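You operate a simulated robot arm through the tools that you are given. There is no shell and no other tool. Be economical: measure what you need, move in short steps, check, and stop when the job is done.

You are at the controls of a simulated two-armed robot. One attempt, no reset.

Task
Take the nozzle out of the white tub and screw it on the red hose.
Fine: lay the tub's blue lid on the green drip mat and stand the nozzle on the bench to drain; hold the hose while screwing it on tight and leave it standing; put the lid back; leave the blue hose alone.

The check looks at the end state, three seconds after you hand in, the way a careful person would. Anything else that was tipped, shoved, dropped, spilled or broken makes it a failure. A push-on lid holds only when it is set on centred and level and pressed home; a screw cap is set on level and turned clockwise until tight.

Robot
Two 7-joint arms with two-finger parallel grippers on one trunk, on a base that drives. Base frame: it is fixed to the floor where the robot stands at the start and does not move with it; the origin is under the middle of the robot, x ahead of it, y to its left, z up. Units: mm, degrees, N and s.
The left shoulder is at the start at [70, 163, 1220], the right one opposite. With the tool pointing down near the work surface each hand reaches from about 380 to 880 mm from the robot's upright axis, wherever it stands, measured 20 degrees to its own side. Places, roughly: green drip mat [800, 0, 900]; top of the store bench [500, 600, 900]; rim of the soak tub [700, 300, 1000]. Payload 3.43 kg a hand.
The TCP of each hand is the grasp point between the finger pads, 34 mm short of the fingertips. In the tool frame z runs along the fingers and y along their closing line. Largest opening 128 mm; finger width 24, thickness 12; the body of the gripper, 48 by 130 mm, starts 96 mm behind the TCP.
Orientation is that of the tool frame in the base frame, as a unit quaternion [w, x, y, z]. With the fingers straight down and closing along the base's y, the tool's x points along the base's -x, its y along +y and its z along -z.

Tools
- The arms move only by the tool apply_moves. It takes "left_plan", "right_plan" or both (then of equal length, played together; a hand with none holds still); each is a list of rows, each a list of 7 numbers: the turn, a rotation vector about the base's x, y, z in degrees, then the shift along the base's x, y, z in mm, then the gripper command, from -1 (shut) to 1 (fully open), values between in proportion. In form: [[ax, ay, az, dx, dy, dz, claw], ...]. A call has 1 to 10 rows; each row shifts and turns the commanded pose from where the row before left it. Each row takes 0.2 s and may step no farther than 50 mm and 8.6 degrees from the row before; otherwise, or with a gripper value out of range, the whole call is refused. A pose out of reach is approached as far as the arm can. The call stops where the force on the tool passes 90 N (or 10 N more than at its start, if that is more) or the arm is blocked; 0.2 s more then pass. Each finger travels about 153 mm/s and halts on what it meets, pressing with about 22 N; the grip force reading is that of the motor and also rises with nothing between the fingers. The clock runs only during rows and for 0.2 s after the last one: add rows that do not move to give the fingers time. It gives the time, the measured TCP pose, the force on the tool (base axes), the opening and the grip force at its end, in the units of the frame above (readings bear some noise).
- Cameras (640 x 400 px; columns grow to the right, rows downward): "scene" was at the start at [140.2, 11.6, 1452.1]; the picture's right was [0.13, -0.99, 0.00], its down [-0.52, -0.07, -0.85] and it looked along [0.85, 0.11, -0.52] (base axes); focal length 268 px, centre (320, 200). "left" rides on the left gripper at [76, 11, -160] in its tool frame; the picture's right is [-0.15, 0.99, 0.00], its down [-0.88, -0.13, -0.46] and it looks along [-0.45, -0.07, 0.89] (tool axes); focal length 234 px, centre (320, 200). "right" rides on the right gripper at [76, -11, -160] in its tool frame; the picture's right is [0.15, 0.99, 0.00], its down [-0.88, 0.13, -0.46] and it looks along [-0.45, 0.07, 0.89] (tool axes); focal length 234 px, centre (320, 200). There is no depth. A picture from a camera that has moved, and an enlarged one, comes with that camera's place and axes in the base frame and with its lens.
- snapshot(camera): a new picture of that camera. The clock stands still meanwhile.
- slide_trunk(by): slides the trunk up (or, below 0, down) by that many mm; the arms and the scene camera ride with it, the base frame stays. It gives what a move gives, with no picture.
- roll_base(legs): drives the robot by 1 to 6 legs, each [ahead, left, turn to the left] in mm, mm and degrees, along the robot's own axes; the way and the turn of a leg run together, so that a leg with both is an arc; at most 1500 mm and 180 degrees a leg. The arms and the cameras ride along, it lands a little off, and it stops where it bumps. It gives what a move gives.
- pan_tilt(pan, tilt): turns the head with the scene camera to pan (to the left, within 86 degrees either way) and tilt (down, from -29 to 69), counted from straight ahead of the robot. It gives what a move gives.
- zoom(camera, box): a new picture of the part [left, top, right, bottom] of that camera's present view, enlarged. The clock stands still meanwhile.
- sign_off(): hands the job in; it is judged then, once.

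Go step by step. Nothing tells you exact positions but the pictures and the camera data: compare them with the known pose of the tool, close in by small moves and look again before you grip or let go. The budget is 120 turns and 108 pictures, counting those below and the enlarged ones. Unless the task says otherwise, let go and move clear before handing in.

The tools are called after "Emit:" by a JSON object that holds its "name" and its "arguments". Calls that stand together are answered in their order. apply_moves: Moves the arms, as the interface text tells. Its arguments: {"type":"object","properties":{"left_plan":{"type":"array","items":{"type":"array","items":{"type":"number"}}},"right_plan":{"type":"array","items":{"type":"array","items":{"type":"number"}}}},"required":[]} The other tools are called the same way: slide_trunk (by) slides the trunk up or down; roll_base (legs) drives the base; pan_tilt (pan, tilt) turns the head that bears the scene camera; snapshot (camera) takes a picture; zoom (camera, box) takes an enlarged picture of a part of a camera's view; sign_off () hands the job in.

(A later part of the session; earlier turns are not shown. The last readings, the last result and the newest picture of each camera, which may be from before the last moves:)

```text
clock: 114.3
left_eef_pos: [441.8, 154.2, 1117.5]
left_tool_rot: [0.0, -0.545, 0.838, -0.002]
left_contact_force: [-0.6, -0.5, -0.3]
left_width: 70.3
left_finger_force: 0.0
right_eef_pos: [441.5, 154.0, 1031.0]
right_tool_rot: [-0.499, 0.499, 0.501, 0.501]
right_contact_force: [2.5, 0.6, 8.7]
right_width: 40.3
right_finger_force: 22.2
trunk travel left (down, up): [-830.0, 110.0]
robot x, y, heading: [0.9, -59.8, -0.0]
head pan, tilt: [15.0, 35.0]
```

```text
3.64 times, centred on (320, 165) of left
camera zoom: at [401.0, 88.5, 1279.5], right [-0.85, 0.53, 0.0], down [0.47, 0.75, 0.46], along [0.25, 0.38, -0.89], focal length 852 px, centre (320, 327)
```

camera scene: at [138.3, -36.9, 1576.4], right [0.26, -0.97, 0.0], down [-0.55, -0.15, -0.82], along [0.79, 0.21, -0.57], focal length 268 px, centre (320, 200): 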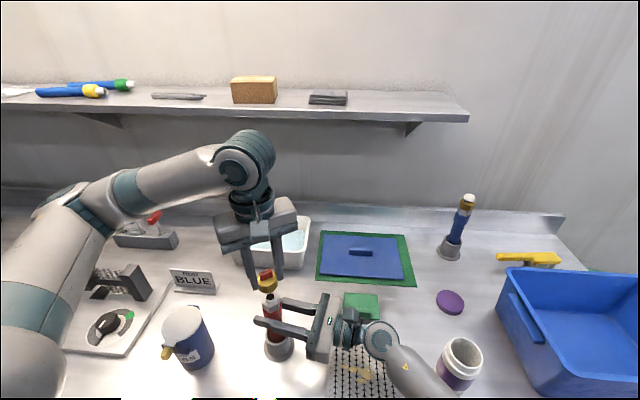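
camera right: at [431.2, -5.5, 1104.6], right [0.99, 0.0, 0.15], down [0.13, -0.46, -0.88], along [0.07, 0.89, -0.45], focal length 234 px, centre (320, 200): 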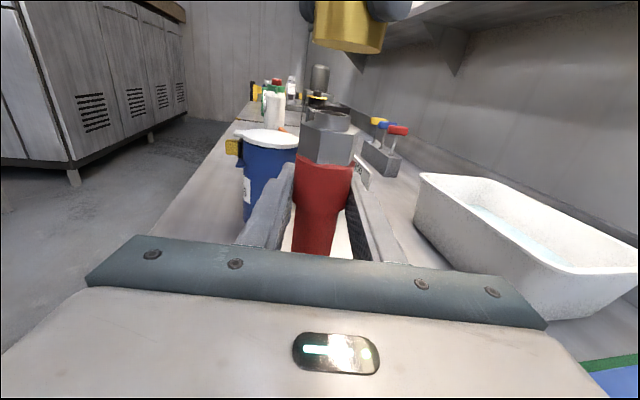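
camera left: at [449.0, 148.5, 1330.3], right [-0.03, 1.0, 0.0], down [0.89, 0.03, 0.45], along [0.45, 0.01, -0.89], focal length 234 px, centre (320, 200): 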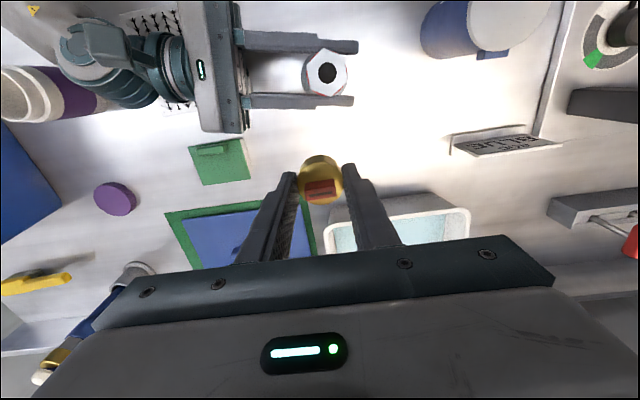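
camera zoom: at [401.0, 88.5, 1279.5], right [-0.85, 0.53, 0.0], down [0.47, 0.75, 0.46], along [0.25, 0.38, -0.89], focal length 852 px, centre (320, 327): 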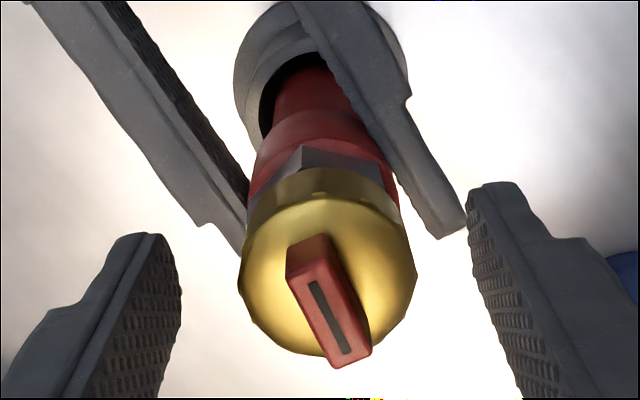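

The slot shows the cap really turned about 125–135°. Third clockwise stroke.

Emit:
{"name": "apply_moves", "arguments": {"left_plan": [[0, 0, 0, 0.5, 0.3, 0, -0.3], [0, 0, 0, 0, 0, 0, -1], [0, 0, 0, 0, 0, 0, -1], [0, 0, -8, 0, 0, 0, -1], [0, 0, -8, 0, 0, -0.2, -1], [0, 0, -8, 0, 0, -0.2, -1], [0, 0, -8, 0, 0, -0.2, -1], [0, 0, -8, 0, 0, -0.2, -1], [0, 0, -8, 0, 0, -0.1, -1], [0, 0, -8, 0, 0, -0.1, -1]]}}

Emit:
{"name": "apply_moves", "arguments": {"left_plan": [[0, 0, -8, 0, 0, -0.1, -1], [0, 0, -8, 0, 0, -0.1, -1], [0, 0, -8, 0, 0, -0.1, -1], [0, 0, -8, 0, 0, -0.1, -1], [0, 0, -8, 0, 0, -0.1, -1], [0, 0, -8, 0, 0, -0.1, -1], [0, 0, -8, 0, 0, -0.1, -1], [0, 0, -8, 0, 0, 0, -1], [0, 0, -8, 0, 0, 0, -1], [0, 0, 0, 0, 0, 0, -1]]}}

Emit:
{"name": "zoom", "arguments": {"camera": "left", "box": [240, 110, 400, 220]}}

Emit:
{"name": "zoom", "arguments": {"camera": "right", "box": [250, 20, 420, 190]}}

```text
clock: 116.5
left_eef_pos: [442.4, 153.9, 1117.1]
left_tool_rot: [-0.001, -0.088, 0.996, -0.001]
left_contact_force: [-9.4, 9.6, 2.8]
left_width: 38.8
left_finger_force: 21.5
right_eef_pos: [443.7, 153.4, 1029.5]
right_tool_rot: [-0.499, 0.499, 0.501, 0.501]
right_contact_force: [14.5, -14.2, 4.3]
right_width: 40.2
right_finger_force: 22.4
trunk travel left (down, up): [-830.0, 110.0]
robot x, y, heading: [4.0, -61.1, 0.3]
head pan, tilt: [15.0, 35.0]
```

```text
clock: 118.7
left_eef_pos: [443.6, 153.6, 1116.1]
left_tool_rot: [-0.001, 0.515, 0.857, -0.001]
left_contact_force: [-2.0, -5.8, 1.7]
left_width: 38.6
left_finger_force: 21.6
right_eef_pos: [442.8, 154.8, 1029.9]
right_tool_rot: [-0.5, 0.499, 0.501, 0.501]
right_contact_force: [1.6, 7.3, 0.1]
right_width: 39.9
right_finger_force: 22.0
trunk travel left (down, up): [-830.0, 110.0]
robot x, y, heading: [-1.2, -55.1, 0.3]
head pan, tilt: [15.0, 35.0]
```

```text
3.64 times, centred on (320, 165) of left
camera zoom: at [418.6, 226.1, 1277.5], right [0.94, 0.33, 0.0], down [0.3, -0.84, 0.46], along [0.15, -0.43, -0.89], focal length 852 px, centre (320, 327)
```

zoom: 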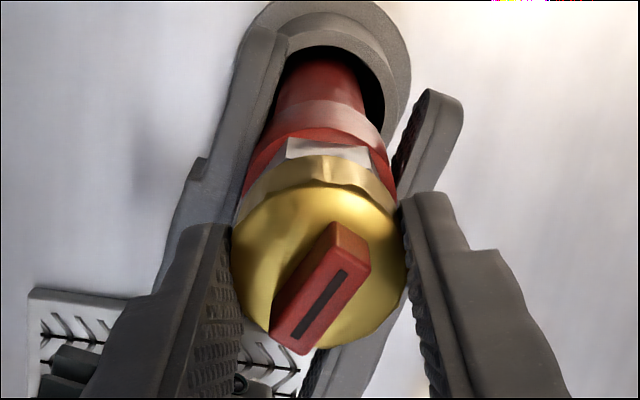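

```text
2.35 times, centred on (335, 105) of right
camera zoom: at [431.1, -5.0, 1104.5], right [0.99, 0.0, 0.15], down [0.13, -0.46, -0.88], along [0.07, 0.89, -0.45], focal length 551 px, centre (285, 424)
```

zoom: 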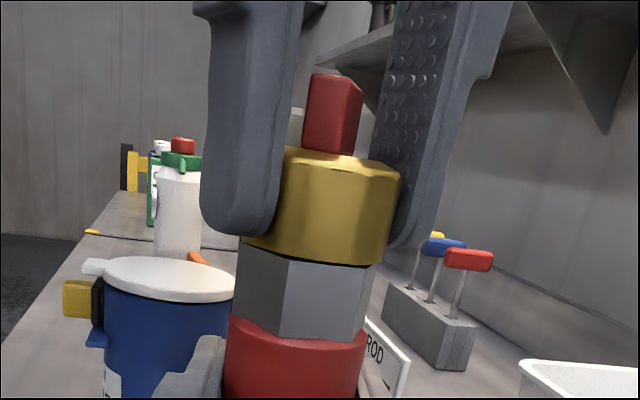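

The slot shifted relative to the fingers during this stroke, so the cap turned about 57° and then slipped in the grip, which suggests it is tight. I'll turn 24° more to confirm it no longer moves.

Emit:
{"name": "apply_moves", "arguments": {"left_plan": [[0, 0, -8, 0, 0, -0.2, -1], [0, 0, -8, 0, 0, -0.2, -1], [0, 0, -8, 0, 0, 0, -1], [0, 0, 0, 0, 0, 0, -1]]}}

Emit:
{"name": "zoom", "arguments": {"camera": "right", "box": [250, 20, 420, 190]}}

```text
clock: 119.7
left_eef_pos: [442.6, 155.9, 1117.0]
left_tool_rot: [-0.001, 0.682, 0.731, 0.0]
left_contact_force: [2.0, 2.4, 4.2]
left_width: 38.3
left_finger_force: 22.3
right_eef_pos: [442.2, 154.9, 1029.2]
right_tool_rot: [-0.499, 0.499, 0.501, 0.501]
right_contact_force: [-1.0, -2.7, -0.9]
right_width: 40.4
right_finger_force: 22.2
trunk travel left (down, up): [-830.0, 110.0]
robot x, y, heading: [3.3, -59.4, 0.2]
head pan, tilt: [15.0, 35.0]
```

```text
2.35 times, centred on (335, 105) of right
camera zoom: at [431.5, -5.7, 1104.5], right [0.99, 0.0, 0.15], down [0.13, -0.46, -0.88], along [0.07, 0.89, -0.45], focal length 551 px, centre (285, 424)
```

zoom: 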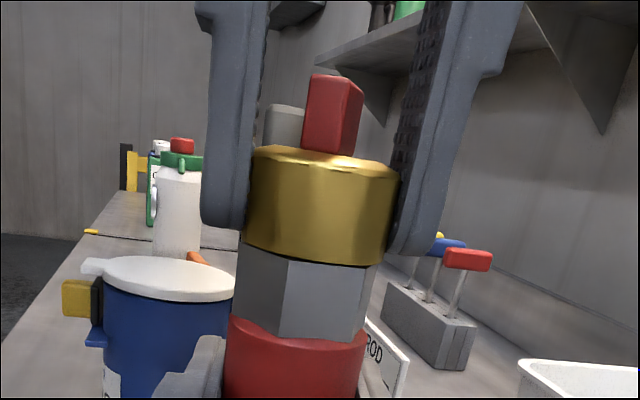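

The red tip did not move, so the nozzle is tight. Now I'll open the left hand, rise and unwind, and after that free the right hand.

Emit:
{"name": "apply_moves", "arguments": {"left_plan": [[0, 0, 0, 0, 0, 0, -0.2], [0, 0, 0, 0, 0, 0, 0.3], [0, 0, 0, 0, 0, 0, 0.3], [0, 0, 0, 0, 0, 30, 0.3], [0, 0, 0, 0, 0, 40, 0.3], [0, 0, 0, 0, 0, 40, 0.3], [0, 0, 8, 20, 0, 20, 0.3], [0, 0, 8, 30, 5, 0, 0.3], [0, 0, 8, 30, 5, 0, 0.3], [0, 0, 8, 30, 5, 0, 0.3]]}}

Emit:
{"name": "apply_moves", "arguments": {"left_plan": [[0, 0, 8, 20, 0, 0, 1], [0, 0, 8, 20, 0, 0, 1], [0, 0, 8, 0, 0, 0, 1], [0, 0, 8, 0, 0, 0, 1], [0, 0, 8, 0, 0, 0, 1], [0, 0, 8, 0, 0, 0, 1], [0, 0, 8, 0, 0, 0, 1], [0, 0, 8, 0, 0, 0, 1], [0, 0, 0, 0, 0, 0, 1]], "right_plan": [[0, 0, 0, 0, 0, 0, -0.5], [0, 0, 0, 0, 0, 0, 0], [0, 0, 0, 0, 0, 0, 0.5], [0, 0, 0, 0, 0, 0, 1], [0, 0, 0, 0, 0, 0, 1], [0, 0, 0, 0, 0, 20, 1], [0, 0, 0, 0, 0, 30, 1], [0, 0, 0, 0, 0, 30, 1], [0, 0, 0, 0, 0, 20, 1]]}}

Emit:
{"name": "snapshot", "arguments": {"camera": "scene"}}

```text
clock: 121.9
left_eef_pos: [552.5, 172.4, 1246.2]
left_tool_rot: [-0.002, 0.453, 0.892, -0.001]
left_contact_force: [-0.2, 0.2, 0.2]
left_width: 83.3
left_finger_force: 0.1
right_eef_pos: [443.9, 155.8, 1029.2]
right_tool_rot: [-0.5, 0.498, 0.502, 0.501]
right_contact_force: [0.3, -0.3, 0.6]
right_width: 40.4
right_finger_force: 22.2
trunk travel left (down, up): [-830.0, 110.0]
robot x, y, heading: [0.4, -58.9, 0.1]
head pan, tilt: [15.0, 35.0]
```

```text
clock: 123.9
left_eef_pos: [592.4, 170.0, 1247.3]
left_tool_rot: [-0.001, -0.089, 0.996, -0.002]
left_contact_force: [-0.6, -1.1, 0.6]
left_width: 127.9
left_finger_force: 0.2
right_eef_pos: [442.1, 155.8, 1129.7]
right_tool_rot: [-0.499, 0.499, 0.5, 0.501]
right_contact_force: [0.4, 0.1, -0.4]
right_width: 128.0
right_finger_force: 0.0
trunk travel left (down, up): [-830.0, 110.0]
robot x, y, heading: [3.3, -62.7, 0.1]
head pan, tilt: [15.0, 35.0]
```

```text
16 pictures are left
camera scene: at [138.4, -36.7, 1576.4], right [0.26, -0.97, 0.0], down [-0.55, -0.15, -0.82], along [0.79, 0.21, -0.57], focal length 268 px, centre (320, 200)
```

scene: 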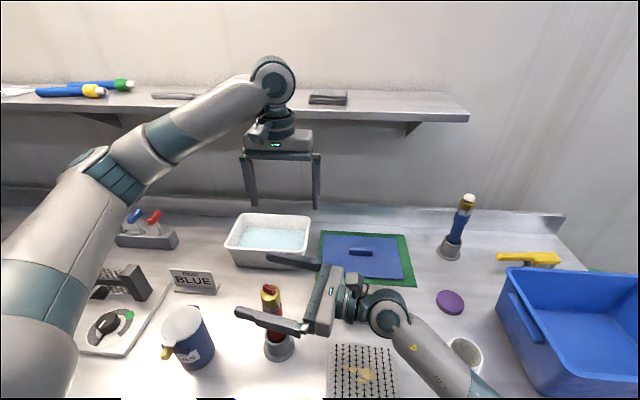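

The nozzle stands tight on the red hose and both hands are free of it. I'll pull the right hand back clear, then look down to see whether the base has room to come closer to the bench for the lid.

Emit:
{"name": "apply_moves", "arguments": {"right_plan": [[0, 0, 0, 0, 0, 30, 1], [0, 0, 0, 0, 0, 30, 1], [0, 0, 0, 0, -40, 20, 1], [0, 0, 0, 0, -40, 10, 1], [0, 0, 0, 0, -40, 0, 1], [0, 0, 0, 0, -40, 0, 1], [0, 0, 0, 0, -40, 0, 1], [0, 0, 0, 0, -40, 0, 1], [0, 0, 0, 0, -30, 0, 1], [0, 0, 0, 0, 0, 0, 1]]}}

Emit:
{"name": "pan_tilt", "arguments": {"pan": 0, "tilt": 69}}

Emit:
{"name": "snapshot", "arguments": {"camera": "scene"}}

```text
clock: 126.1
left_eef_pos: [593.1, 170.2, 1246.5]
left_tool_rot: [-0.001, -0.087, 0.996, -0.002]
left_contact_force: [0.0, -0.1, 0.1]
left_width: 128.0
left_finger_force: 0.1
right_eef_pos: [444.3, -114.1, 1218.2]
right_tool_rot: [-0.499, 0.499, 0.501, 0.501]
right_contact_force: [-0.2, 0.0, 0.1]
right_width: 127.9
right_finger_force: 0.0
trunk travel left (down, up): [-830.0, 110.0]
robot x, y, heading: [1.2, -58.9, 0.2]
head pan, tilt: [15.0, 35.0]
```

```text
clock: 127.1
left_eef_pos: [592.3, 169.8, 1246.6]
left_tool_rot: [-0.001, -0.088, 0.996, -0.002]
left_contact_force: [-0.4, -0.1, 0.0]
left_width: 128.2
left_finger_force: 0.1
right_eef_pos: [444.5, -114.8, 1218.5]
right_tool_rot: [-0.499, 0.499, 0.501, 0.502]
right_contact_force: [0.1, -0.4, -0.5]
right_width: 128.0
right_finger_force: 0.1
trunk travel left (down, up): [-830.0, 110.0]
robot x, y, heading: [0.2, -60.7, 0.1]
head pan, tilt: [0.0, 68.8]
```

```text
15 pictures are left
camera scene: at [109.3, -59.9, 1532.8], right [0.0, -1.0, 0.0], down [-0.93, 0.0, -0.36], along [0.36, 0.0, -0.93], focal length 268 px, centre (320, 200)
```

scene: 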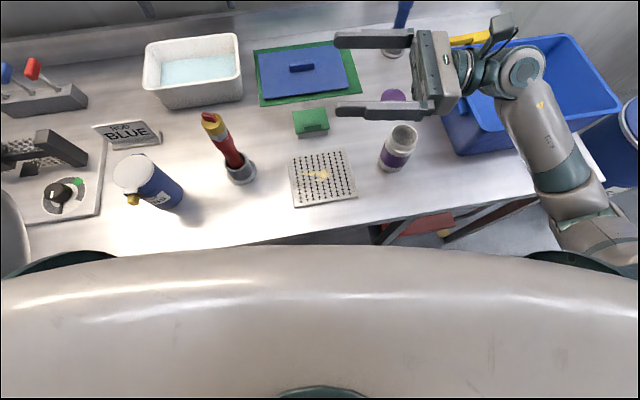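

There is about 130 mm between chest and bench edge, so I'll stay put in x. I'll use the right arm for the lid because its elbow points away from the hose, and carry the lid by driving and the trunk lift. First the right hand turns back to tool-down while the left hand retracts.

Emit:
{"name": "apply_moves", "arguments": {"left_plan": [[0, 0, 0, -18, 15, 8, 1], [0, 0, 0, -18, 15, 8, 1], [0, 0, 0, -18, 15, 8, 1], [0, 0, 0, -18, 15, 8, 1], [0, 0, 0, -18, 15, 8, 1], [0, 0, 0, -18, 15, 8, 1], [0, 0, 0, -18, 15, 8, 1], [0, 0, 0, -18, 15, 8, 1], [0, 0, 0, 0, 0, 0, 1], [0, 0, 0, 0, 0, 0, 1]], "right_plan": [[-8, 0, 0, 5, -10, 0, 1], [-8, 0, 0, 5, -10, 0, 1], [-8, 0, 0, 5, -10, 0, 1], [-8, 0, 0, 5, -10, 0, 1], [-8, 0, 0, 5, -10, 0, 1], [-8, 0, 0, 5, -10, 0, 1], [-8, 0, 0, 5, 0, 0, 1], [-8, 0, 0, 5, 0, 0, 1], [-8, 0, 0, 5, 0, 0, 1], [-8, 0, 0, 5, 0, 0, 1]]}}

Emit:
{"name": "apply_moves", "arguments": {"right_plan": [[-8, 0, 0, 0, 0, 0, 1], [-2, 0, 0, 0, 0, 0, 1], [0, 0, 8, 5, 0, 0, 1], [0, 0, 8, 5, 0, 0, 1], [0, 0, 8, 5, 0, 0, 1], [0, 0, 8, 5, 0, 0, 1], [0, 0, 8, 0, 0, 0, 1], [0, 0, 8, 0, 0, 0, 1], [0, 0, 8, 0, 0, 0, 1], [0, 0, 8, 0, 0, 0, 1]]}}

Emit:
{"name": "apply_moves", "arguments": {"right_plan": [[0, 0, 8, 0, 0, 0, 1], [0, 0, 8, 0, 0, 0, 1], [0, 0, 8, 0, 0, 0, 1], [0, 0, 8, 0, 0, 0, 1], [0, 0, 4, 0, 0, 0, 1], [0, 0, 0, 0, 0, 0, 1]]}}

Emit:
{"name": "pan_tilt", "arguments": {"pan": 5, "tilt": 35}}

Emit:
{"name": "snapshot", "arguments": {"camera": "scene"}}

```text
clock: 129.3
left_eef_pos: [448.2, 291.4, 1309.9]
left_tool_rot: [-0.001, -0.088, 0.996, -0.003]
left_contact_force: [0.0, 0.1, -0.1]
left_width: 128.2
left_finger_force: 0.1
right_eef_pos: [493.8, -173.6, 1219.7]
right_tool_rot: [-0.061, 0.702, 0.707, 0.06]
right_contact_force: [0.8, -0.3, 0.7]
right_width: 127.9
right_finger_force: 0.0
trunk travel left (down, up): [-830.0, 110.0]
robot x, y, heading: [3.3, -57.7, 0.2]
head pan, tilt: [0.0, 68.8]
```

```text
clock: 131.5
left_eef_pos: [448.1, 290.1, 1311.0]
left_tool_rot: [-0.001, -0.088, 0.996, -0.002]
left_contact_force: [-0.6, 0.1, 0.7]
left_width: 128.1
left_finger_force: 0.0
right_eef_pos: [513.5, -175.1, 1219.1]
right_tool_rot: [0.0, 0.222, 0.975, 0.001]
right_contact_force: [0.7, 0.3, 0.6]
right_width: 127.9
right_finger_force: 0.1
trunk travel left (down, up): [-830.0, 110.0]
robot x, y, heading: [1.4, -58.8, 0.0]
head pan, tilt: [0.0, 68.8]
```

```text
clock: 132.9
left_eef_pos: [447.8, 289.4, 1311.4]
left_tool_rot: [0.0, -0.087, 0.996, -0.002]
left_contact_force: [0.5, -0.1, -0.9]
left_width: 128.1
left_finger_force: 0.0
right_eef_pos: [513.3, -174.8, 1218.7]
right_tool_rot: [0.0, -0.09, 0.996, 0.0]
right_contact_force: [-0.1, 0.3, 1.1]
right_width: 128.2
right_finger_force: 0.0
trunk travel left (down, up): [-830.0, 110.0]
robot x, y, heading: [3.5, -61.6, 0.1]
head pan, tilt: [0.0, 68.8]
```

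```text
clock: 133.9
left_eef_pos: [447.8, 290.2, 1311.3]
left_tool_rot: [-0.001, -0.088, 0.996, -0.002]
left_contact_force: [0.0, 0.1, -0.3]
left_width: 128.1
left_finger_force: 0.0
right_eef_pos: [512.7, -175.5, 1219.2]
right_tool_rot: [0.0, -0.089, 0.996, -0.001]
right_contact_force: [0.6, 0.1, -0.2]
right_width: 128.1
right_finger_force: 0.1
trunk travel left (down, up): [-830.0, 110.0]
robot x, y, heading: [4.4, -59.0, 0.0]
head pan, tilt: [5.0, 35.0]
```

```text
14 pictures are left
camera scene: at [141.1, -52.0, 1576.3], right [0.09, -1.0, 0.0], down [-0.57, -0.05, -0.82], along [0.82, 0.07, -0.57], focal length 268 px, centre (320, 200)
```

scene: 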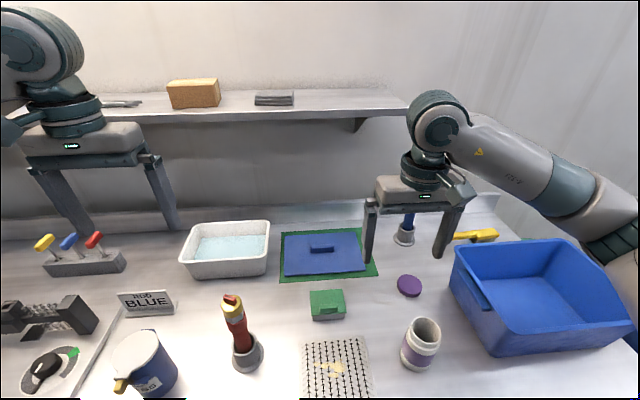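

All is in order. I'll drive 210 mm left and lower the trunk 80 mm so the right arm can reach the lid comfortably.

Emit:
{"name": "roll_base", "arguments": {"legs": [[0, 210, 0]]}}

Emit:
{"name": "apply_moves", "arguments": {"right_plan": [[0, 0, 0, 40, -20, 0, 1], [0, 0, 0, 40, -10, 0, 1], [0, 0, 0, 40, -10, 0, 1], [0, 0, 0, 40, 0, -10, 1], [0, 0, 0, 20, 0, -20, 1], [0, 0, 0, 0, 0, 0, 1]]}}

```text
clock: 135.5
left_eef_pos: [439.4, 482.2, 1311.8]
left_tool_rot: [0.0, -0.08, 0.997, -0.001]
left_contact_force: [-0.5, 0.0, 0.4]
left_width: 127.8
left_finger_force: 0.1
right_eef_pos: [496.7, 14.4, 1220.0]
right_tool_rot: [0.0, -0.081, 0.997, 0.001]
right_contact_force: [0.1, -0.4, 0.0]
right_width: 128.0
right_finger_force: 0.0
trunk travel left (down, up): [-830.0, 110.0]
robot x, y, heading: [-7.9, 139.5, -0.6]
head pan, tilt: [5.0, 35.0]
```

```text
clock: 136.9
left_eef_pos: [439.9, 484.2, 1311.3]
left_tool_rot: [0.0, -0.079, 0.997, -0.001]
left_contact_force: [-0.4, -0.7, 0.3]
left_width: 127.9
left_finger_force: 0.0
right_eef_pos: [676.4, -21.5, 1187.8]
right_tool_rot: [0.0, -0.081, 0.997, 0.0]
right_contact_force: [-0.7, 0.4, -0.5]
right_width: 128.0
right_finger_force: 0.0
trunk travel left (down, up): [-830.0, 110.0]
robot x, y, heading: [-10.9, 141.4, -0.8]
head pan, tilt: [5.0, 35.0]
```

The base landed slightly back and turned −0.7°. A small correction, then I'll lower the trunk.

Emit:
{"name": "roll_base", "arguments": {"legs": [[20, 10, 0.8]]}}

Emit:
{"name": "slide_trunk", "arguments": {"by": -100}}

Emit:
{"name": "snapshot", "arguments": {"camera": "scene"}}

```text
clock: 137.6
left_eef_pos: [439.4, 484.4, 1311.0]
left_tool_rot: [-0.001, -0.08, 0.997, -0.001]
left_contact_force: [-0.6, 0.2, 0.1]
left_width: 128.2
left_finger_force: 0.1
right_eef_pos: [678.1, -20.7, 1187.6]
right_tool_rot: [0.0, -0.081, 0.997, 0.0]
right_contact_force: [0.1, 0.1, 0.2]
right_width: 127.8
right_finger_force: 0.0
trunk travel left (down, up): [-830.0, 110.0]
robot x, y, heading: [-8.2, 143.2, -0.9]
head pan, tilt: [5.0, 35.0]
stopped in leg 1: the robot was blocked; the commanded pose is now the measured one
```

```text
clock: 138.9
left_eef_pos: [439.8, 484.8, 1210.6]
left_tool_rot: [-0.001, -0.081, 0.997, -0.003]
left_contact_force: [-1.5, 0.3, 0.6]
left_width: 127.8
left_finger_force: 0.1
right_eef_pos: [678.4, -21.0, 1087.4]
right_tool_rot: [0.0, -0.082, 0.997, 0.0]
right_contact_force: [0.7, -0.4, 0.0]
right_width: 128.0
right_finger_force: 0.0
trunk travel left (down, up): [-730.0, 210.0]
robot x, y, heading: [-10.4, 144.3, -0.9]
head pan, tilt: [5.0, 35.0]
```

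```text
13 pictures are left
camera scene: at [128.0, 147.6, 1476.5], right [0.07, -1.0, 0.0], down [-0.57, -0.04, -0.82], along [0.82, 0.06, -0.57], focal length 268 px, centre (320, 200)
```

scene: 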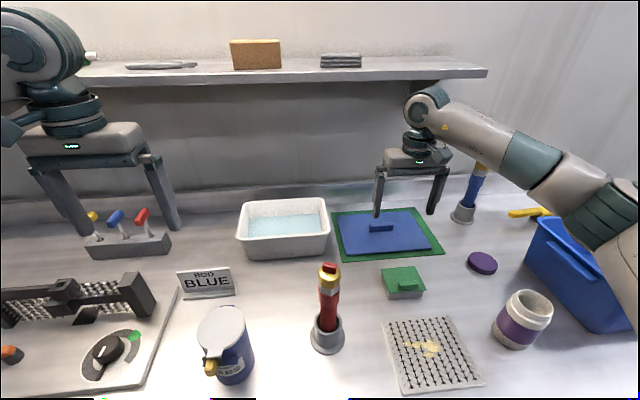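

The base is against the bench front and nothing was disturbed. I'll move the right hand out low over the lid and check the handle.

Emit:
{"name": "apply_moves", "arguments": {"right_plan": [[0, 0, 0.3, 10, 3, -30, 1], [0, 0, 0.3, 30, 4, -25, 1], [0, 0, 0, 30, 4, -25, 1], [0, 0, 0, 25, 2, -10, 1], [0, 0, 0, 10, 0, 0, 1], [0, 0, 0, 0, 0, 0, 1]]}}

Emit:
{"name": "snapshot", "arguments": {"camera": "right"}}

```text
clock: 140.3
left_eef_pos: [440.3, 484.5, 1211.9]
left_tool_rot: [-0.001, -0.08, 0.997, -0.001]
left_contact_force: [-0.2, 0.0, 0.3]
left_width: 127.8
left_finger_force: 0.2
right_eef_pos: [784.4, -8.5, 997.8]
right_tool_rot: [0.0, -0.087, 0.996, 0.001]
right_contact_force: [0.2, -0.3, 0.1]
right_width: 128.0
right_finger_force: 0.1
trunk travel left (down, up): [-730.0, 210.0]
robot x, y, heading: [-8.9, 139.3, -0.7]
head pan, tilt: [5.0, 35.0]
```

```text
12 pictures are left
camera right: at [711.4, -33.0, 1156.5], right [-0.31, 0.95, 0.0], down [0.85, 0.28, 0.46], along [0.43, 0.14, -0.89], focal length 234 px, centre (320, 200)
```

right: 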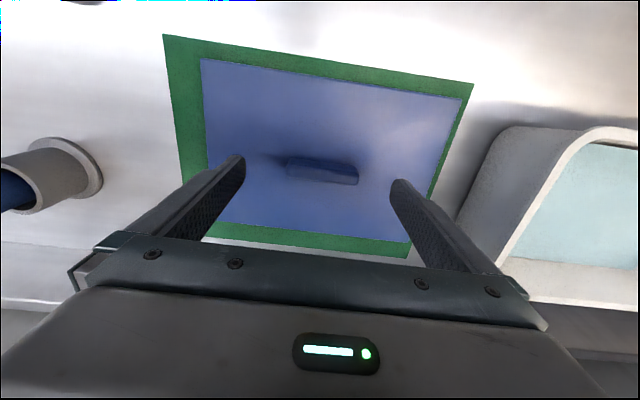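

The handle centre is about [793, −5] and yaw matches. I'll shift, descend to z 932 and grip.

Emit:
{"name": "apply_moves", "arguments": {"right_plan": [[0, 0, 0, 9, 3.5, -20, 1], [0, 0, 0, 0, 0, -20, 1], [0, 0, 0, 0, 0, -15, 1], [0, 0, 0, 0, 0, -10, 1], [0, 0, 0, 0, 0, 0, 1]]}}

Emit:
{"name": "zoom", "arguments": {"camera": "scene", "box": [330, 130, 470, 270]}}

```text
clock: 141.5
left_eef_pos: [439.7, 484.3, 1211.0]
left_tool_rot: [-0.001, -0.08, 0.997, -0.001]
left_contact_force: [0.0, 0.0, 0.4]
left_width: 128.1
left_finger_force: 0.0
right_eef_pos: [792.5, -5.7, 931.1]
right_tool_rot: [0.0, -0.086, 0.996, 0.0]
right_contact_force: [-0.1, -0.5, 1.0]
right_width: 127.7
right_finger_force: 0.1
trunk travel left (down, up): [-730.0, 210.0]
robot x, y, heading: [-11.6, 140.0, -0.9]
head pan, tilt: [5.0, 35.0]
```

```text
2.86 times, centred on (400, 200) of scene
camera zoom: at [128.1, 147.5, 1476.4], right [0.07, -1.0, 0.0], down [-0.57, -0.04, -0.82], along [0.82, 0.06, -0.57], focal length 764 px, centre (91, 200)
```

zoom: 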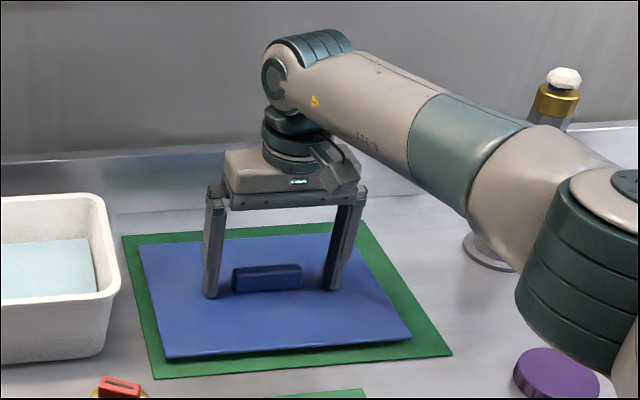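

The fingers straddle the handle. Closing and lifting gently.

Emit:
{"name": "apply_moves", "arguments": {"right_plan": [[0, 0, 0, 0, 0, 0, 0.5], [0, 0, 0, 0, 0, 0, 0], [0, 0, 0, 0, 0, 0, -1], [0, 0, 0, 0, 0, 0, -1], [0, 0, 0, 0, 0, 0, -1], [0, 0, 0, 0, 0, 8, -1], [0, 0, 0, -2, 0, 10, -1], [0, 0, 0, -2, 0, 12, -1], [0, 0, 0, 0, 0, 0, -1]]}}

Emit:
{"name": "slide_trunk", "arguments": {"by": 190}}

Emit:
{"name": "snapshot", "arguments": {"camera": "scene"}}

```text
clock: 143.5
left_eef_pos: [441.1, 484.6, 1212.2]
left_tool_rot: [-0.001, -0.08, 0.997, -0.002]
left_contact_force: [0.5, 0.1, 0.1]
left_width: 127.9
left_finger_force: 0.1
right_eef_pos: [787.1, -6.7, 962.7]
right_tool_rot: [0.0, -0.085, 0.996, -0.001]
right_contact_force: [-0.1, 0.5, -1.0]
right_width: 79.4
right_finger_force: 22.2
trunk travel left (down, up): [-730.0, 210.0]
robot x, y, heading: [-8.1, 138.3, -0.7]
head pan, tilt: [5.0, 35.0]
```

```text
clock: 145.6
left_eef_pos: [441.2, 485.8, 1400.9]
left_tool_rot: [0.0, -0.08, 0.997, -0.001]
left_contact_force: [0.4, 0.7, 0.6]
left_width: 127.9
left_finger_force: 0.1
right_eef_pos: [788.5, -6.1, 1151.8]
right_tool_rot: [0.0, -0.086, 0.996, 0.0]
right_contact_force: [0.4, -0.9, -0.9]
right_width: 79.4
right_finger_force: 22.2
trunk travel left (down, up): [-920.0, 20.0]
robot x, y, heading: [-7.4, 145.3, -0.6]
head pan, tilt: [5.0, 35.0]
```

```text
10 pictures are left
camera scene: at [128.7, 147.7, 1666.3], right [0.07, -1.0, 0.0], down [-0.57, -0.04, -0.82], along [0.82, 0.06, -0.57], focal length 268 px, centre (320, 200)
```

scene: 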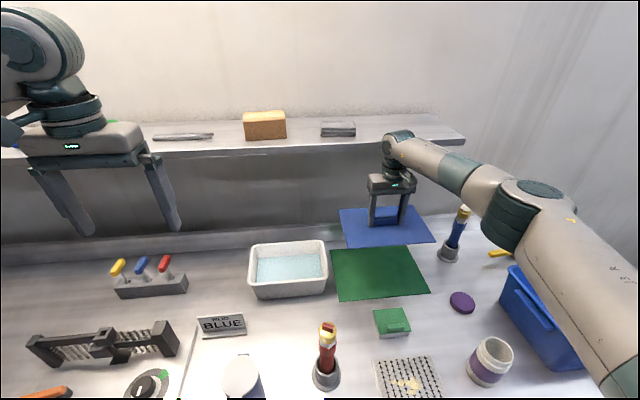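

The lid is held level. I'll back the base 55 mm away from the bench and shelf, then drive 307 mm left so the lid ends up over the tub.

Emit:
{"name": "roll_base", "arguments": {"legs": [[-60, 0, 0], [0, 305, 0]]}}

Emit:
{"name": "snapshot", "arguments": {"camera": "scene"}}

```text
clock: 148.2
left_eef_pos: [381.2, 787.0, 1402.4]
left_tool_rot: [0.0, -0.08, 0.997, -0.001]
left_contact_force: [-0.7, -0.2, -0.7]
left_width: 127.8
left_finger_force: 0.0
right_eef_pos: [729.4, 296.6, 1152.8]
right_tool_rot: [0.0, -0.086, 0.996, 0.001]
right_contact_force: [-0.1, 0.1, -0.8]
right_width: 79.5
right_finger_force: 22.0
trunk travel left (down, up): [-920.0, 20.0]
robot x, y, heading: [-68.9, 448.0, -0.8]
head pan, tilt: [5.0, 35.0]
```

```text
9 pictures are left
camera scene: at [70.4, 449.8, 1666.5], right [0.07, -1.0, 0.0], down [-0.57, -0.04, -0.82], along [0.82, 0.06, -0.57], focal length 268 px, centre (320, 200)
```

scene: 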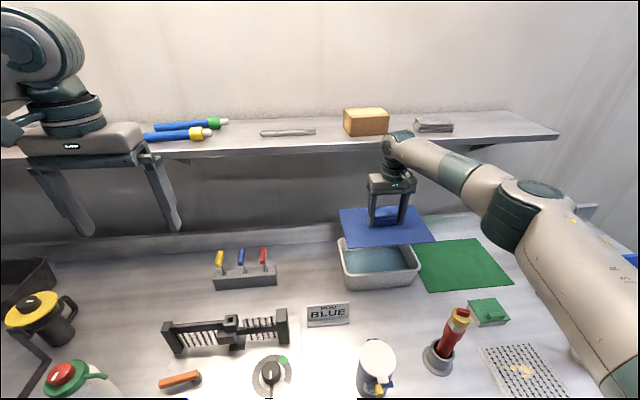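

The lid hangs over the tub. I'll bring the base 15 mm closer, so the arm isn't stretched, and lower the trunk 80 mm, then check clearance of the right elbow over the hose.

Emit:
{"name": "roll_base", "arguments": {"legs": [[15, 0, 0]]}}

Emit:
{"name": "slide_trunk", "arguments": {"by": -70}}

Emit:
{"name": "snapshot", "arguments": {"camera": "scene"}}

```text
clock: 149.0
left_eef_pos: [384.7, 790.5, 1399.9]
left_tool_rot: [-0.002, -0.081, 0.997, -0.001]
left_contact_force: [0.4, 0.5, 0.6]
left_width: 127.8
left_finger_force: 0.1
right_eef_pos: [732.4, 298.6, 1152.2]
right_tool_rot: [0.0, -0.086, 0.996, -0.001]
right_contact_force: [-0.2, -0.1, -0.5]
right_width: 79.5
right_finger_force: 21.8
trunk travel left (down, up): [-920.0, 20.0]
robot x, y, heading: [-66.6, 444.4, -0.8]
head pan, tilt: [5.0, 35.0]
stopped in leg 1: the robot was blocked; the commanded pose is now the measured one
```

```text
clock: 150.1
left_eef_pos: [383.1, 789.6, 1331.2]
left_tool_rot: [-0.001, -0.08, 0.997, 0.0]
left_contact_force: [0.4, -0.2, 0.0]
left_width: 128.0
left_finger_force: 0.0
right_eef_pos: [732.4, 298.4, 1081.2]
right_tool_rot: [0.0, -0.086, 0.996, 0.0]
right_contact_force: [0.4, 0.0, -1.5]
right_width: 79.4
right_finger_force: 22.4
trunk travel left (down, up): [-850.0, 90.0]
robot x, y, heading: [-66.6, 442.9, -0.8]
head pan, tilt: [5.0, 35.0]
```

```text
8 pictures are left
camera scene: at [72.0, 451.9, 1596.5], right [0.08, -1.0, 0.0], down [-0.57, -0.04, -0.82], along [0.82, 0.06, -0.57], focal length 268 px, centre (320, 200)
```

scene: 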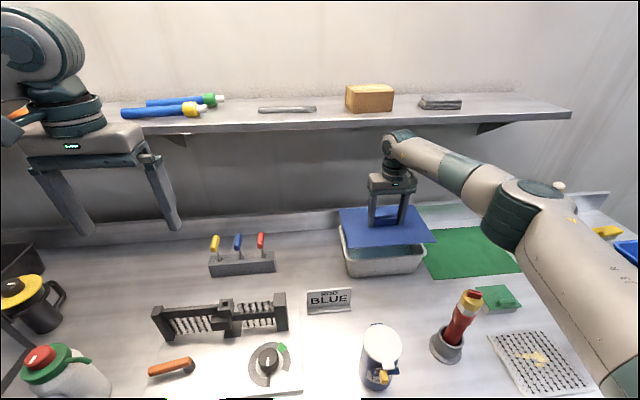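

The elbow passes clear of the hose. I'll align the lid at [738, 301] and lower the trunk another 35 mm, then check the lid against the rim.

Emit:
{"name": "apply_moves", "arguments": {"right_plan": [[0, 0, 0.3, 3, 1.3, 0, -1], [0, 0, 0, 2.6, 1.3, 0, -1], [0, 0, 0, 0, 0, 0, -1]]}}

Emit:
{"name": "slide_trunk", "arguments": {"by": -38}}

Emit:
{"name": "zoom", "arguments": {"camera": "scene", "box": [310, 180, 460, 300]}}

Emit:
{"name": "snapshot", "arguments": {"camera": "right"}}

```text
clock: 150.8
left_eef_pos: [384.0, 790.4, 1330.2]
left_tool_rot: [-0.001, -0.082, 0.997, -0.001]
left_contact_force: [-0.1, -0.6, 0.3]
left_width: 128.1
left_finger_force: 0.0
right_eef_pos: [738.1, 300.7, 1083.5]
right_tool_rot: [0.0, -0.089, 0.996, 0.0]
right_contact_force: [0.4, 0.3, -1.2]
right_width: 79.5
right_finger_force: 21.9
trunk travel left (down, up): [-850.0, 90.0]
robot x, y, heading: [-69.6, 452.2, -0.9]
head pan, tilt: [5.0, 35.0]
```

```text
clock: 151.7
left_eef_pos: [383.1, 789.7, 1293.5]
left_tool_rot: [0.0, -0.081, 0.997, -0.001]
left_contact_force: [-0.2, 0.2, 0.1]
left_width: 128.2
left_finger_force: 0.1
right_eef_pos: [737.6, 301.4, 1045.0]
right_tool_rot: [0.0, -0.089, 0.996, 0.0]
right_contact_force: [-0.2, 0.8, -1.9]
right_width: 79.4
right_finger_force: 21.8
trunk travel left (down, up): [-812.0, 128.0]
robot x, y, heading: [-66.8, 449.0, -0.7]
head pan, tilt: [5.0, 35.0]
```

```text
3.33 times, centred on (385, 240) of scene
camera zoom: at [71.9, 452.0, 1558.4], right [0.08, -1.0, 0.0], down [-0.57, -0.04, -0.82], along [0.82, 0.06, -0.57], focal length 892 px, centre (103, 67)
```

zoom: 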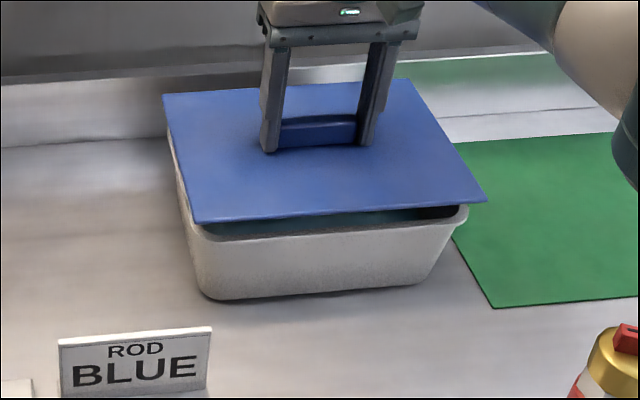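

```text
6 pictures are left
camera right: at [665.2, 276.2, 1203.7], right [-0.32, 0.95, 0.0], down [0.84, 0.28, 0.46], along [0.43, 0.14, -0.89], focal length 234 px, centre (320, 200)
```

right: 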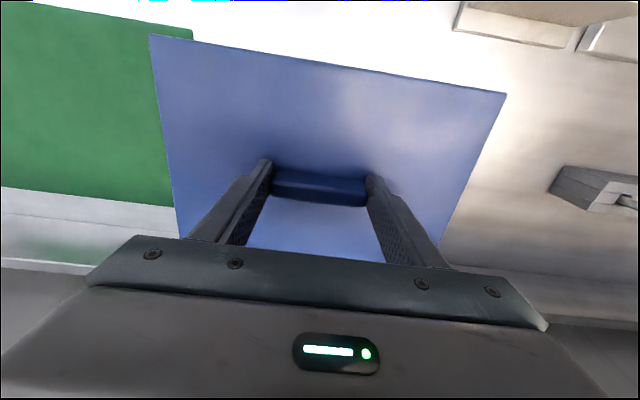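

The lid is level and about 17 mm above its seat, matching the original seat position within a couple of millimetres. I'll lower it slowly.

Emit:
{"name": "apply_moves", "arguments": {"right_plan": [[0, 0, 0, 0.4, 0, -5, -1], [0, 0, 0, 0, 0, -4, -1], [0, 0, 0, 0, 0, -3, -1], [0, 0, 0, 0, 0, -3, -1], [0, 0, 0, 0, 0, 0, -1]]}}

```text
clock: 152.9
left_eef_pos: [385.5, 788.3, 1293.7]
left_tool_rot: [-0.001, -0.081, 0.997, -0.001]
left_contact_force: [0.0, 1.1, 0.5]
left_width: 127.9
left_finger_force: 0.1
right_eef_pos: [739.4, 300.9, 1029.1]
right_tool_rot: [0.0, -0.09, 0.996, 0.0]
right_contact_force: [0.7, -0.5, -2.1]
right_width: 79.2
right_finger_force: 22.5
trunk travel left (down, up): [-812.0, 128.0]
robot x, y, heading: [-65.1, 444.9, -0.5]
head pan, tilt: [5.0, 35.0]
```

No contact yet at 1029. Continuing in 1.5–2 mm steps.

Emit:
{"name": "apply_moves", "arguments": {"right_plan": [[0, 0, 0, 0, 0, -2, -1], [0, 0, 0, 0, 0, -1.5, -1], [0, 0, 0, 0, 0, -1.5, -1], [0, 0, 0, 0, 0, 0, -1]]}}

Emit:
{"name": "zoom", "arguments": {"camera": "scene", "box": [310, 180, 460, 300]}}

```text
clock: 153.9
left_eef_pos: [384.0, 789.6, 1292.8]
left_tool_rot: [0.0, -0.081, 0.997, -0.001]
left_contact_force: [0.7, -0.8, -0.6]
left_width: 128.2
left_finger_force: 0.1
right_eef_pos: [738.0, 301.6, 1025.0]
right_tool_rot: [-0.001, -0.089, 0.996, 0.0]
right_contact_force: [0.6, 0.1, -1.6]
right_width: 79.4
right_finger_force: 22.2
trunk travel left (down, up): [-812.0, 128.0]
robot x, y, heading: [-64.0, 445.8, -0.4]
head pan, tilt: [5.0, 35.0]
```

```text
3.33 times, centred on (385, 240) of scene
camera zoom: at [72.5, 452.2, 1558.4], right [0.08, -1.0, 0.0], down [-0.57, -0.04, -0.82], along [0.82, 0.06, -0.57], focal length 892 px, centre (103, 67)
```

zoom: 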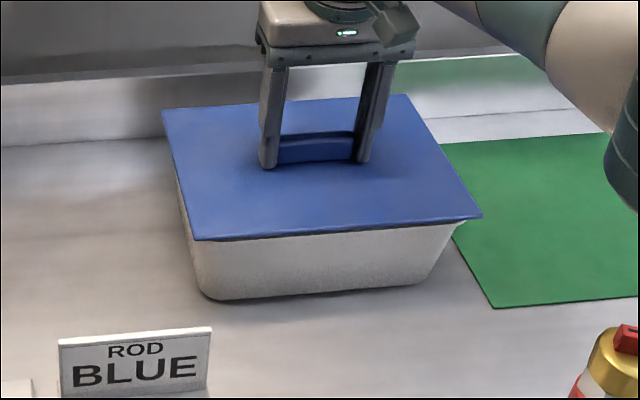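

The lid already covers the rim evenly. I'll keep pressing down in small steps until it is home.

Emit:
{"name": "apply_moves", "arguments": {"right_plan": [[0, 0, 0, 0, 0, -1.5, -1], [0, 0, 0, 0, 0, -1.5, -1], [0, 0, 0, 0, 0, -1.5, -1], [0, 0, 0, 0, 0, 0, -1]]}}

```text
clock: 154.9
left_eef_pos: [385.3, 788.6, 1293.1]
left_tool_rot: [0.0, -0.081, 0.997, -0.001]
left_contact_force: [-0.1, -0.7, 1.2]
left_width: 127.9
left_finger_force: 0.0
right_eef_pos: [738.3, 300.6, 1021.5]
right_tool_rot: [0.0, -0.089, 0.996, 0.0]
right_contact_force: [0.6, -0.5, 1.7]
right_width: 79.4
right_finger_force: 21.9
trunk travel left (down, up): [-812.0, 128.0]
robot x, y, heading: [-64.8, 443.0, -0.6]
head pan, tilt: [5.0, 35.0]
```

Contact is just starting. Pressing further.

Emit:
{"name": "apply_moves", "arguments": {"right_plan": [[0, 0, 0, 0, 0, -2, -1], [0, 0, 0, 0, 0, -2, -1], [0, 0, 0, 0, 0, -2, -1], [0, 0, 0, 0, 0, 0, -1]]}}

```text
clock: 155.9
left_eef_pos: [379.9, 790.1, 1294.8]
left_tool_rot: [0.002, -0.081, 0.997, -0.001]
left_contact_force: [-0.5, 0.5, -0.5]
left_width: 128.2
left_finger_force: 0.0
right_eef_pos: [737.7, 301.5, 1020.4]
right_tool_rot: [0.004, -0.089, 0.996, -0.001]
right_contact_force: [9.2, -3.6, 36.2]
right_width: 79.3
right_finger_force: 21.6
trunk travel left (down, up): [-812.0, 128.0]
robot x, y, heading: [-65.3, 444.6, -1.0]
head pan, tilt: [5.0, 35.0]
```

Firm at 36 N. Pressing a little harder, then I'll release and check that it is level.

Emit:
{"name": "apply_moves", "arguments": {"right_plan": [[0, 0, 0, 0, 0, -2, -1], [0, 0, 0, 0, 0, -2, -1], [0, 0, 0, 0, 0, -1, -1], [0, 0, 0, 0, 0, 0, -1]]}}

```text
clock: 156.9
left_eef_pos: [380.0, 791.3, 1295.3]
left_tool_rot: [0.001, -0.081, 0.997, -0.002]
left_contact_force: [0.1, 0.7, -0.5]
left_width: 128.0
left_finger_force: 0.2
right_eef_pos: [739.3, 301.4, 1020.1]
right_tool_rot: [0.007, -0.088, 0.996, 0.0]
right_contact_force: [13.5, -4.2, 53.2]
right_width: 79.7
right_finger_force: 22.0
trunk travel left (down, up): [-812.0, 128.0]
robot x, y, heading: [-68.2, 446.7, -0.7]
head pan, tilt: [5.0, 35.0]
```

It no longer moves at 53 N, so the lid is home. Unloading, releasing and rising.

Emit:
{"name": "apply_moves", "arguments": {"right_plan": [[0, 0, 0, 0, 0, 5, -1], [0, 0, 0, 0, 0, 3, -0.5], [0, 0, 0, 0, 0, 0, 0.3], [0, 0, 0, 0, 0, 0, 1], [0, 0, 0, 0, 0, 0, 1], [0, 0, 0, -2, 0, 20, 1], [0, 0, 0, -4, 0, 30, 1], [0, 0, 0, -4, 0, 30, 1], [0, 0, 0, 0, 0, 0, 1]]}}

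Emit:
{"name": "zoom", "arguments": {"camera": "scene", "box": [310, 180, 460, 300]}}

```text
clock: 158.9
left_eef_pos: [384.2, 789.8, 1293.6]
left_tool_rot: [-0.002, -0.081, 0.997, -0.001]
left_contact_force: [0.6, 0.1, 0.1]
left_width: 127.9
left_finger_force: 0.0
right_eef_pos: [728.0, 301.8, 1097.2]
right_tool_rot: [-0.001, -0.089, 0.996, 0.0]
right_contact_force: [0.3, 0.2, -0.6]
right_width: 128.1
right_finger_force: 0.1
trunk travel left (down, up): [-812.0, 128.0]
robot x, y, heading: [-64.5, 447.8, -0.5]
head pan, tilt: [5.0, 35.0]
```

```text
3.33 times, centred on (385, 240) of scene
camera zoom: at [73.7, 452.3, 1558.2], right [0.08, -1.0, 0.0], down [-0.57, -0.04, -0.82], along [0.82, 0.06, -0.57], focal length 892 px, centre (103, 67)
```

zoom: 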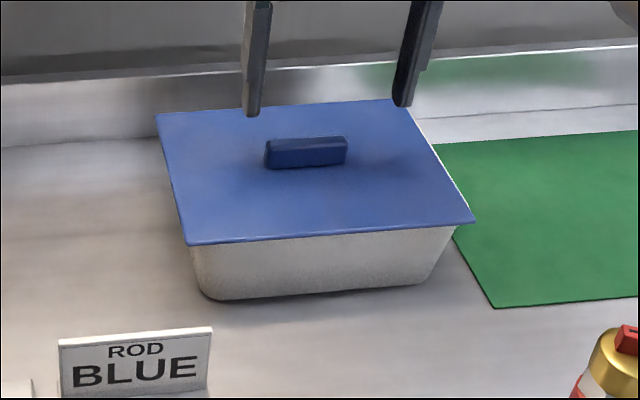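

The lid seems to have settled a few millimetres to the left as I let go. I'll check from the hand camera whether it is centred and level.

Emit:
{"name": "snapshot", "arguments": {"camera": "right"}}

```text
3 pictures are left
camera right: at [655.3, 275.0, 1255.4], right [-0.32, 0.95, 0.0], down [0.84, 0.28, 0.45], along [0.43, 0.14, -0.89], focal length 234 px, centre (320, 200)
```

right: 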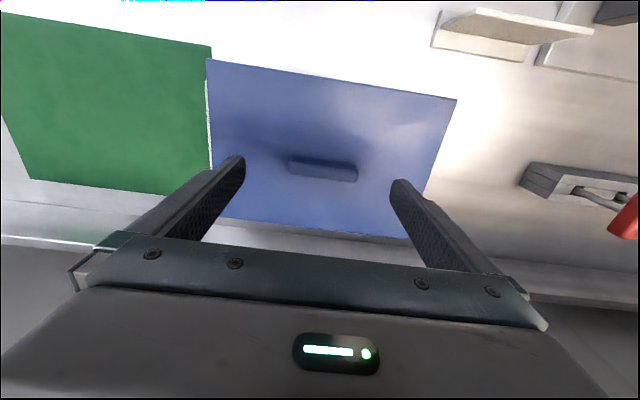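

There is a thin white line along the lid's −y edge that could be rim or bench. I'll zoom in on it.

Emit:
{"name": "zoom", "arguments": {"camera": "right", "box": [185, 45, 285, 150]}}

```text
3.81 times, centred on (235, 98) of right
camera zoom: at [655.3, 275.0, 1255.4], right [-0.32, 0.95, 0.0], down [0.84, 0.28, 0.45], along [0.43, 0.14, -0.89], focal length 892 px, centre (644, 590)
```

zoom: 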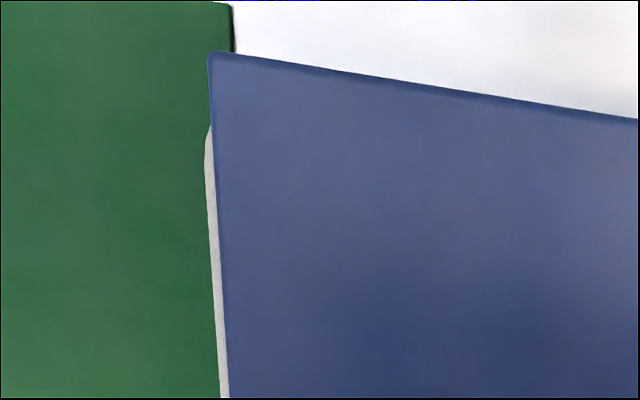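

That is the rim showing about 3 mm beyond the lid on the −y side, so the lid got dragged about 7 mm when I lifted before fully opening. I'll re-grip the handle, which recentres it on the TCP, and reseat it at [738, 301].

Emit:
{"name": "apply_moves", "arguments": {"right_plan": [[0, 0, 0, 10, 0, -25, 1], [0, 0, 0, 0, -0.5, -25, 1], [0, 0, 0, 0, 0, -15, 1], [0, 0, 0, 0, 0, -6, 1], [0, 0, 0, 0, 0, 0, 0.6], [0, 0, 0, 0, 0, 0, 0.4], [0, 0, 0, 0, 0, 0, 0.2], [0, 0, 0, 0, 0, 0, -1], [0, 0, 0, 0, 0, 0, -1], [0, 0, 0, 0, 0, 0, -1]]}}

```text
clock: 161.1
left_eef_pos: [383.8, 789.1, 1294.4]
left_tool_rot: [-0.001, -0.081, 0.997, -0.001]
left_contact_force: [0.6, 0.0, -0.1]
left_width: 128.1
left_finger_force: 0.1
right_eef_pos: [738.6, 299.3, 1026.9]
right_tool_rot: [0.0, -0.09, 0.996, 0.0]
right_contact_force: [-0.3, 0.1, 0.2]
right_width: 79.3
right_finger_force: 22.3
trunk travel left (down, up): [-812.0, 128.0]
robot x, y, heading: [-67.4, 444.0, -0.6]
head pan, tilt: [5.0, 35.0]
```

Gripped again. I'll lift it 12 mm, let it settle, and lower it back.

Emit:
{"name": "apply_moves", "arguments": {"right_plan": [[0, 0, 0, 0, 0, 6, -1], [0, 0, 0, 0, 0, 6, -1], [0, 0, 0, 0, 0.3, 0, -1], [0, 0, 0, 0, 0, 0, -1], [0, 0, 0, 0, 0, -4, -1], [0, 0, 0, 0, 0, -3, -1], [0, 0, 0, 0, 0, -2, -1], [0, 0, 0, 0, 0, 0, -1]]}}

Emit:
{"name": "apply_moves", "arguments": {"right_plan": [[0, 0, 0, 0, 0, -1.5, -1], [0, 0, 0, 0, 0, -1.5, -1], [0, 0, 0, 0, 0, 0, -1]]}}

```text
clock: 162.9
left_eef_pos: [383.9, 790.3, 1293.3]
left_tool_rot: [-0.001, -0.081, 0.997, -0.001]
left_contact_force: [-0.2, 0.0, -0.5]
left_width: 128.0
left_finger_force: 0.0
right_eef_pos: [738.0, 302.0, 1029.2]
right_tool_rot: [0.0, -0.09, 0.996, 0.0]
right_contact_force: [0.0, -0.5, -0.2]
right_width: 79.6
right_finger_force: 22.1
trunk travel left (down, up): [-812.0, 128.0]
robot x, y, heading: [-65.8, 446.2, -0.7]
head pan, tilt: [5.0, 35.0]
```

```text
clock: 163.7
left_eef_pos: [384.6, 789.8, 1292.3]
left_tool_rot: [0.0, -0.08, 0.997, -0.001]
left_contact_force: [0.3, 0.8, -0.6]
left_width: 127.9
left_finger_force: 0.1
right_eef_pos: [738.0, 302.2, 1026.0]
right_tool_rot: [0.0, -0.089, 0.996, 0.0]
right_contact_force: [0.9, -0.3, 0.8]
right_width: 79.3
right_finger_force: 21.7
trunk travel left (down, up): [-812.0, 128.0]
robot x, y, heading: [-67.0, 439.5, -0.7]
head pan, tilt: [5.0, 35.0]
```

Light contact at 1026, as it was originally. Now pressing home.

Emit:
{"name": "apply_moves", "arguments": {"right_plan": [[0, 0, 0, 0, 0, -2, -1], [0, 0, 0, 0, 0, -2, -1], [0, 0, 0, 0, 0, -2, -1], [0, 0, 0, 0, 0, -2, -1], [0, 0, 0, 0, 0, -2, -1], [0, 0, 0, 0, 0, 0, -1]]}}

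```text
clock: 165.1
left_eef_pos: [381.0, 789.8, 1293.6]
left_tool_rot: [0.001, -0.082, 0.997, -0.001]
left_contact_force: [0.5, 0.1, -0.4]
left_width: 128.0
left_finger_force: 0.1
right_eef_pos: [737.3, 300.6, 1021.3]
right_tool_rot: [0.003, -0.089, 0.996, -0.001]
right_contact_force: [7.4, -1.6, 27.8]
right_width: 79.7
right_finger_force: 22.0
trunk travel left (down, up): [-812.0, 128.0]
robot x, y, heading: [-68.1, 446.3, -0.6]
head pan, tilt: [5.0, 35.0]
```

Emit:
{"name": "apply_moves", "arguments": {"right_plan": [[0, 0, 0, 0, 0, -2, -1], [0, 0, 0, 0, 0, -2, -1], [0, 0, 0, 0, 0, -2, -1], [0, 0, 0, 0, 0, -2, -1], [0, 0, 0, 0, 0, 0, -1]]}}

```text
clock: 166.3
left_eef_pos: [376.9, 790.5, 1296.7]
left_tool_rot: [0.002, -0.081, 0.997, -0.002]
left_contact_force: [-0.2, 0.5, 0.7]
left_width: 127.8
left_finger_force: 0.1
right_eef_pos: [736.8, 301.3, 1019.1]
right_tool_rot: [0.008, -0.089, 0.996, -0.002]
right_contact_force: [6.6, -4.5, 59.6]
right_width: 79.5
right_finger_force: 21.8
trunk travel left (down, up): [-812.0, 128.0]
robot x, y, heading: [-66.3, 446.4, -0.7]
head pan, tilt: [5.0, 35.0]
```

Pressed with 60 N at z 1019. I'll now relieve most of the force without lifting, open fully in place, and only then rise.

Emit:
{"name": "apply_moves", "arguments": {"right_plan": [[0, 0, 0, 0, 0, 5, -1], [0, 0, 0, 0, 0, 4, -1], [0, 0, 0, 0, 0, 0, -1], [0, 0, 0, 0, 0, 0, 0.4], [0, 0, 0, 0, 0, 0, 0.8], [0, 0, 0, 0, 0, 0, 1], [0, 0, 0, 0, 0, 10, 1], [0, 0, 0, 0, 0, 30, 1], [0, 0, 0, -10, 0, 40, 1], [0, 0, 0, 0, 0, 0, 1]]}}

Emit:
{"name": "zoom", "arguments": {"camera": "right", "box": [180, 30, 480, 250]}}

```text
clock: 168.5
left_eef_pos: [387.1, 791.4, 1291.9]
left_tool_rot: [-0.001, -0.081, 0.997, -0.002]
left_contact_force: [1.5, -0.2, -0.6]
left_width: 127.9
left_finger_force: 0.1
right_eef_pos: [729.2, 303.2, 1098.6]
right_tool_rot: [0.0, -0.089, 0.996, -0.001]
right_contact_force: [0.4, -0.1, 0.3]
right_width: 128.0
right_finger_force: 0.0
trunk travel left (down, up): [-812.0, 128.0]
robot x, y, heading: [-68.4, 447.9, -0.7]
head pan, tilt: [5.0, 35.0]
```

```text
1.82 times, centred on (330, 140) of right
camera zoom: at [657.0, 278.3, 1256.9], right [-0.32, 0.95, 0.0], down [0.84, 0.29, 0.45], along [0.43, 0.14, -0.89], focal length 426 px, centre (302, 309)
```

zoom: 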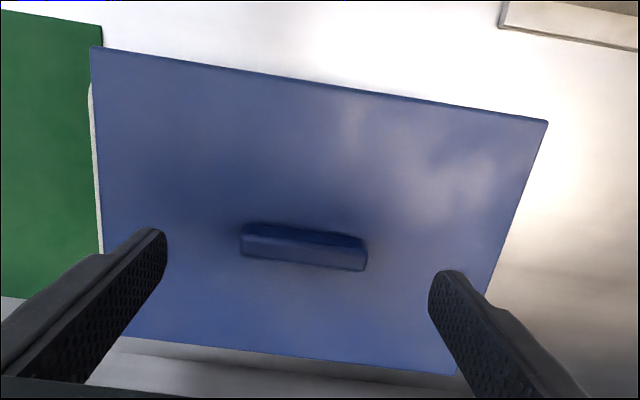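

The sliver is still there. The fingers stop independently, so gripping did not recentre the lid; the handle is at about [737, 305], about 4.5 mm too far in +y. I'll grip, lift, shift −4.5 mm, lower and press, then release in place again.

Emit:
{"name": "apply_moves", "arguments": {"right_plan": [[0, 0, 0, 10, 0, -30, 1], [0, 0, 0, 0, 0, -25, 1], [0, 0, 0, 0, 0, -16, 1], [0, 0, 0, 0, 0, -3, 1], [0, 0, 0, 0, 0, 0, 0.6], [0, 0, 0, 0, 0, 0, 0.4], [0, 0, 0, 0, 0, 0, 0.2], [0, 0, 0, 0, 0, 0, -1], [0, 0, 0, 0, 0, 0, -1], [0, 0, 0, 0, 0, 0, -1]]}}

Emit:
{"name": "apply_moves", "arguments": {"right_plan": [[0, 0, 0, 0, 0, 6, -1], [0, 0, 0, 0, 0, 6, -1], [0, 0, 0, 0, -2.3, 0, -1], [0, 0, 0, 0, -2.2, 0, -1], [0, 0, 0, 0, 0, 0, -1], [0, 0, 0, 0, 0, -4, -1], [0, 0, 0, 0, 0, -4, -1], [0, 0, 0, 0, 0, -3, -1], [0, 0, 0, 0, 0, 0, -1]]}}

```text
clock: 170.7
left_eef_pos: [384.4, 789.4, 1294.2]
left_tool_rot: [0.0, -0.081, 0.997, -0.001]
left_contact_force: [0.6, -0.3, 1.0]
left_width: 127.8
left_finger_force: 0.1
right_eef_pos: [739.4, 300.9, 1023.7]
right_tool_rot: [0.001, -0.09, 0.996, 0.0]
right_contact_force: [-1.0, -0.4, -1.5]
right_width: 79.4
right_finger_force: 21.8
trunk travel left (down, up): [-812.0, 128.0]
robot x, y, heading: [-69.8, 446.6, -0.7]
head pan, tilt: [5.0, 35.0]
```

```text
clock: 172.7
left_eef_pos: [384.8, 789.3, 1292.7]
left_tool_rot: [-0.001, -0.081, 0.997, -0.001]
left_contact_force: [0.8, 0.8, 0.3]
left_width: 127.7
left_finger_force: 0.2
right_eef_pos: [737.9, 295.8, 1024.3]
right_tool_rot: [0.0, -0.089, 0.996, 0.0]
right_contact_force: [0.2, 0.1, -1.5]
right_width: 79.5
right_finger_force: 21.9
trunk travel left (down, up): [-812.0, 128.0]
robot x, y, heading: [-66.3, 450.5, -0.7]
head pan, tilt: [5.0, 35.0]
```

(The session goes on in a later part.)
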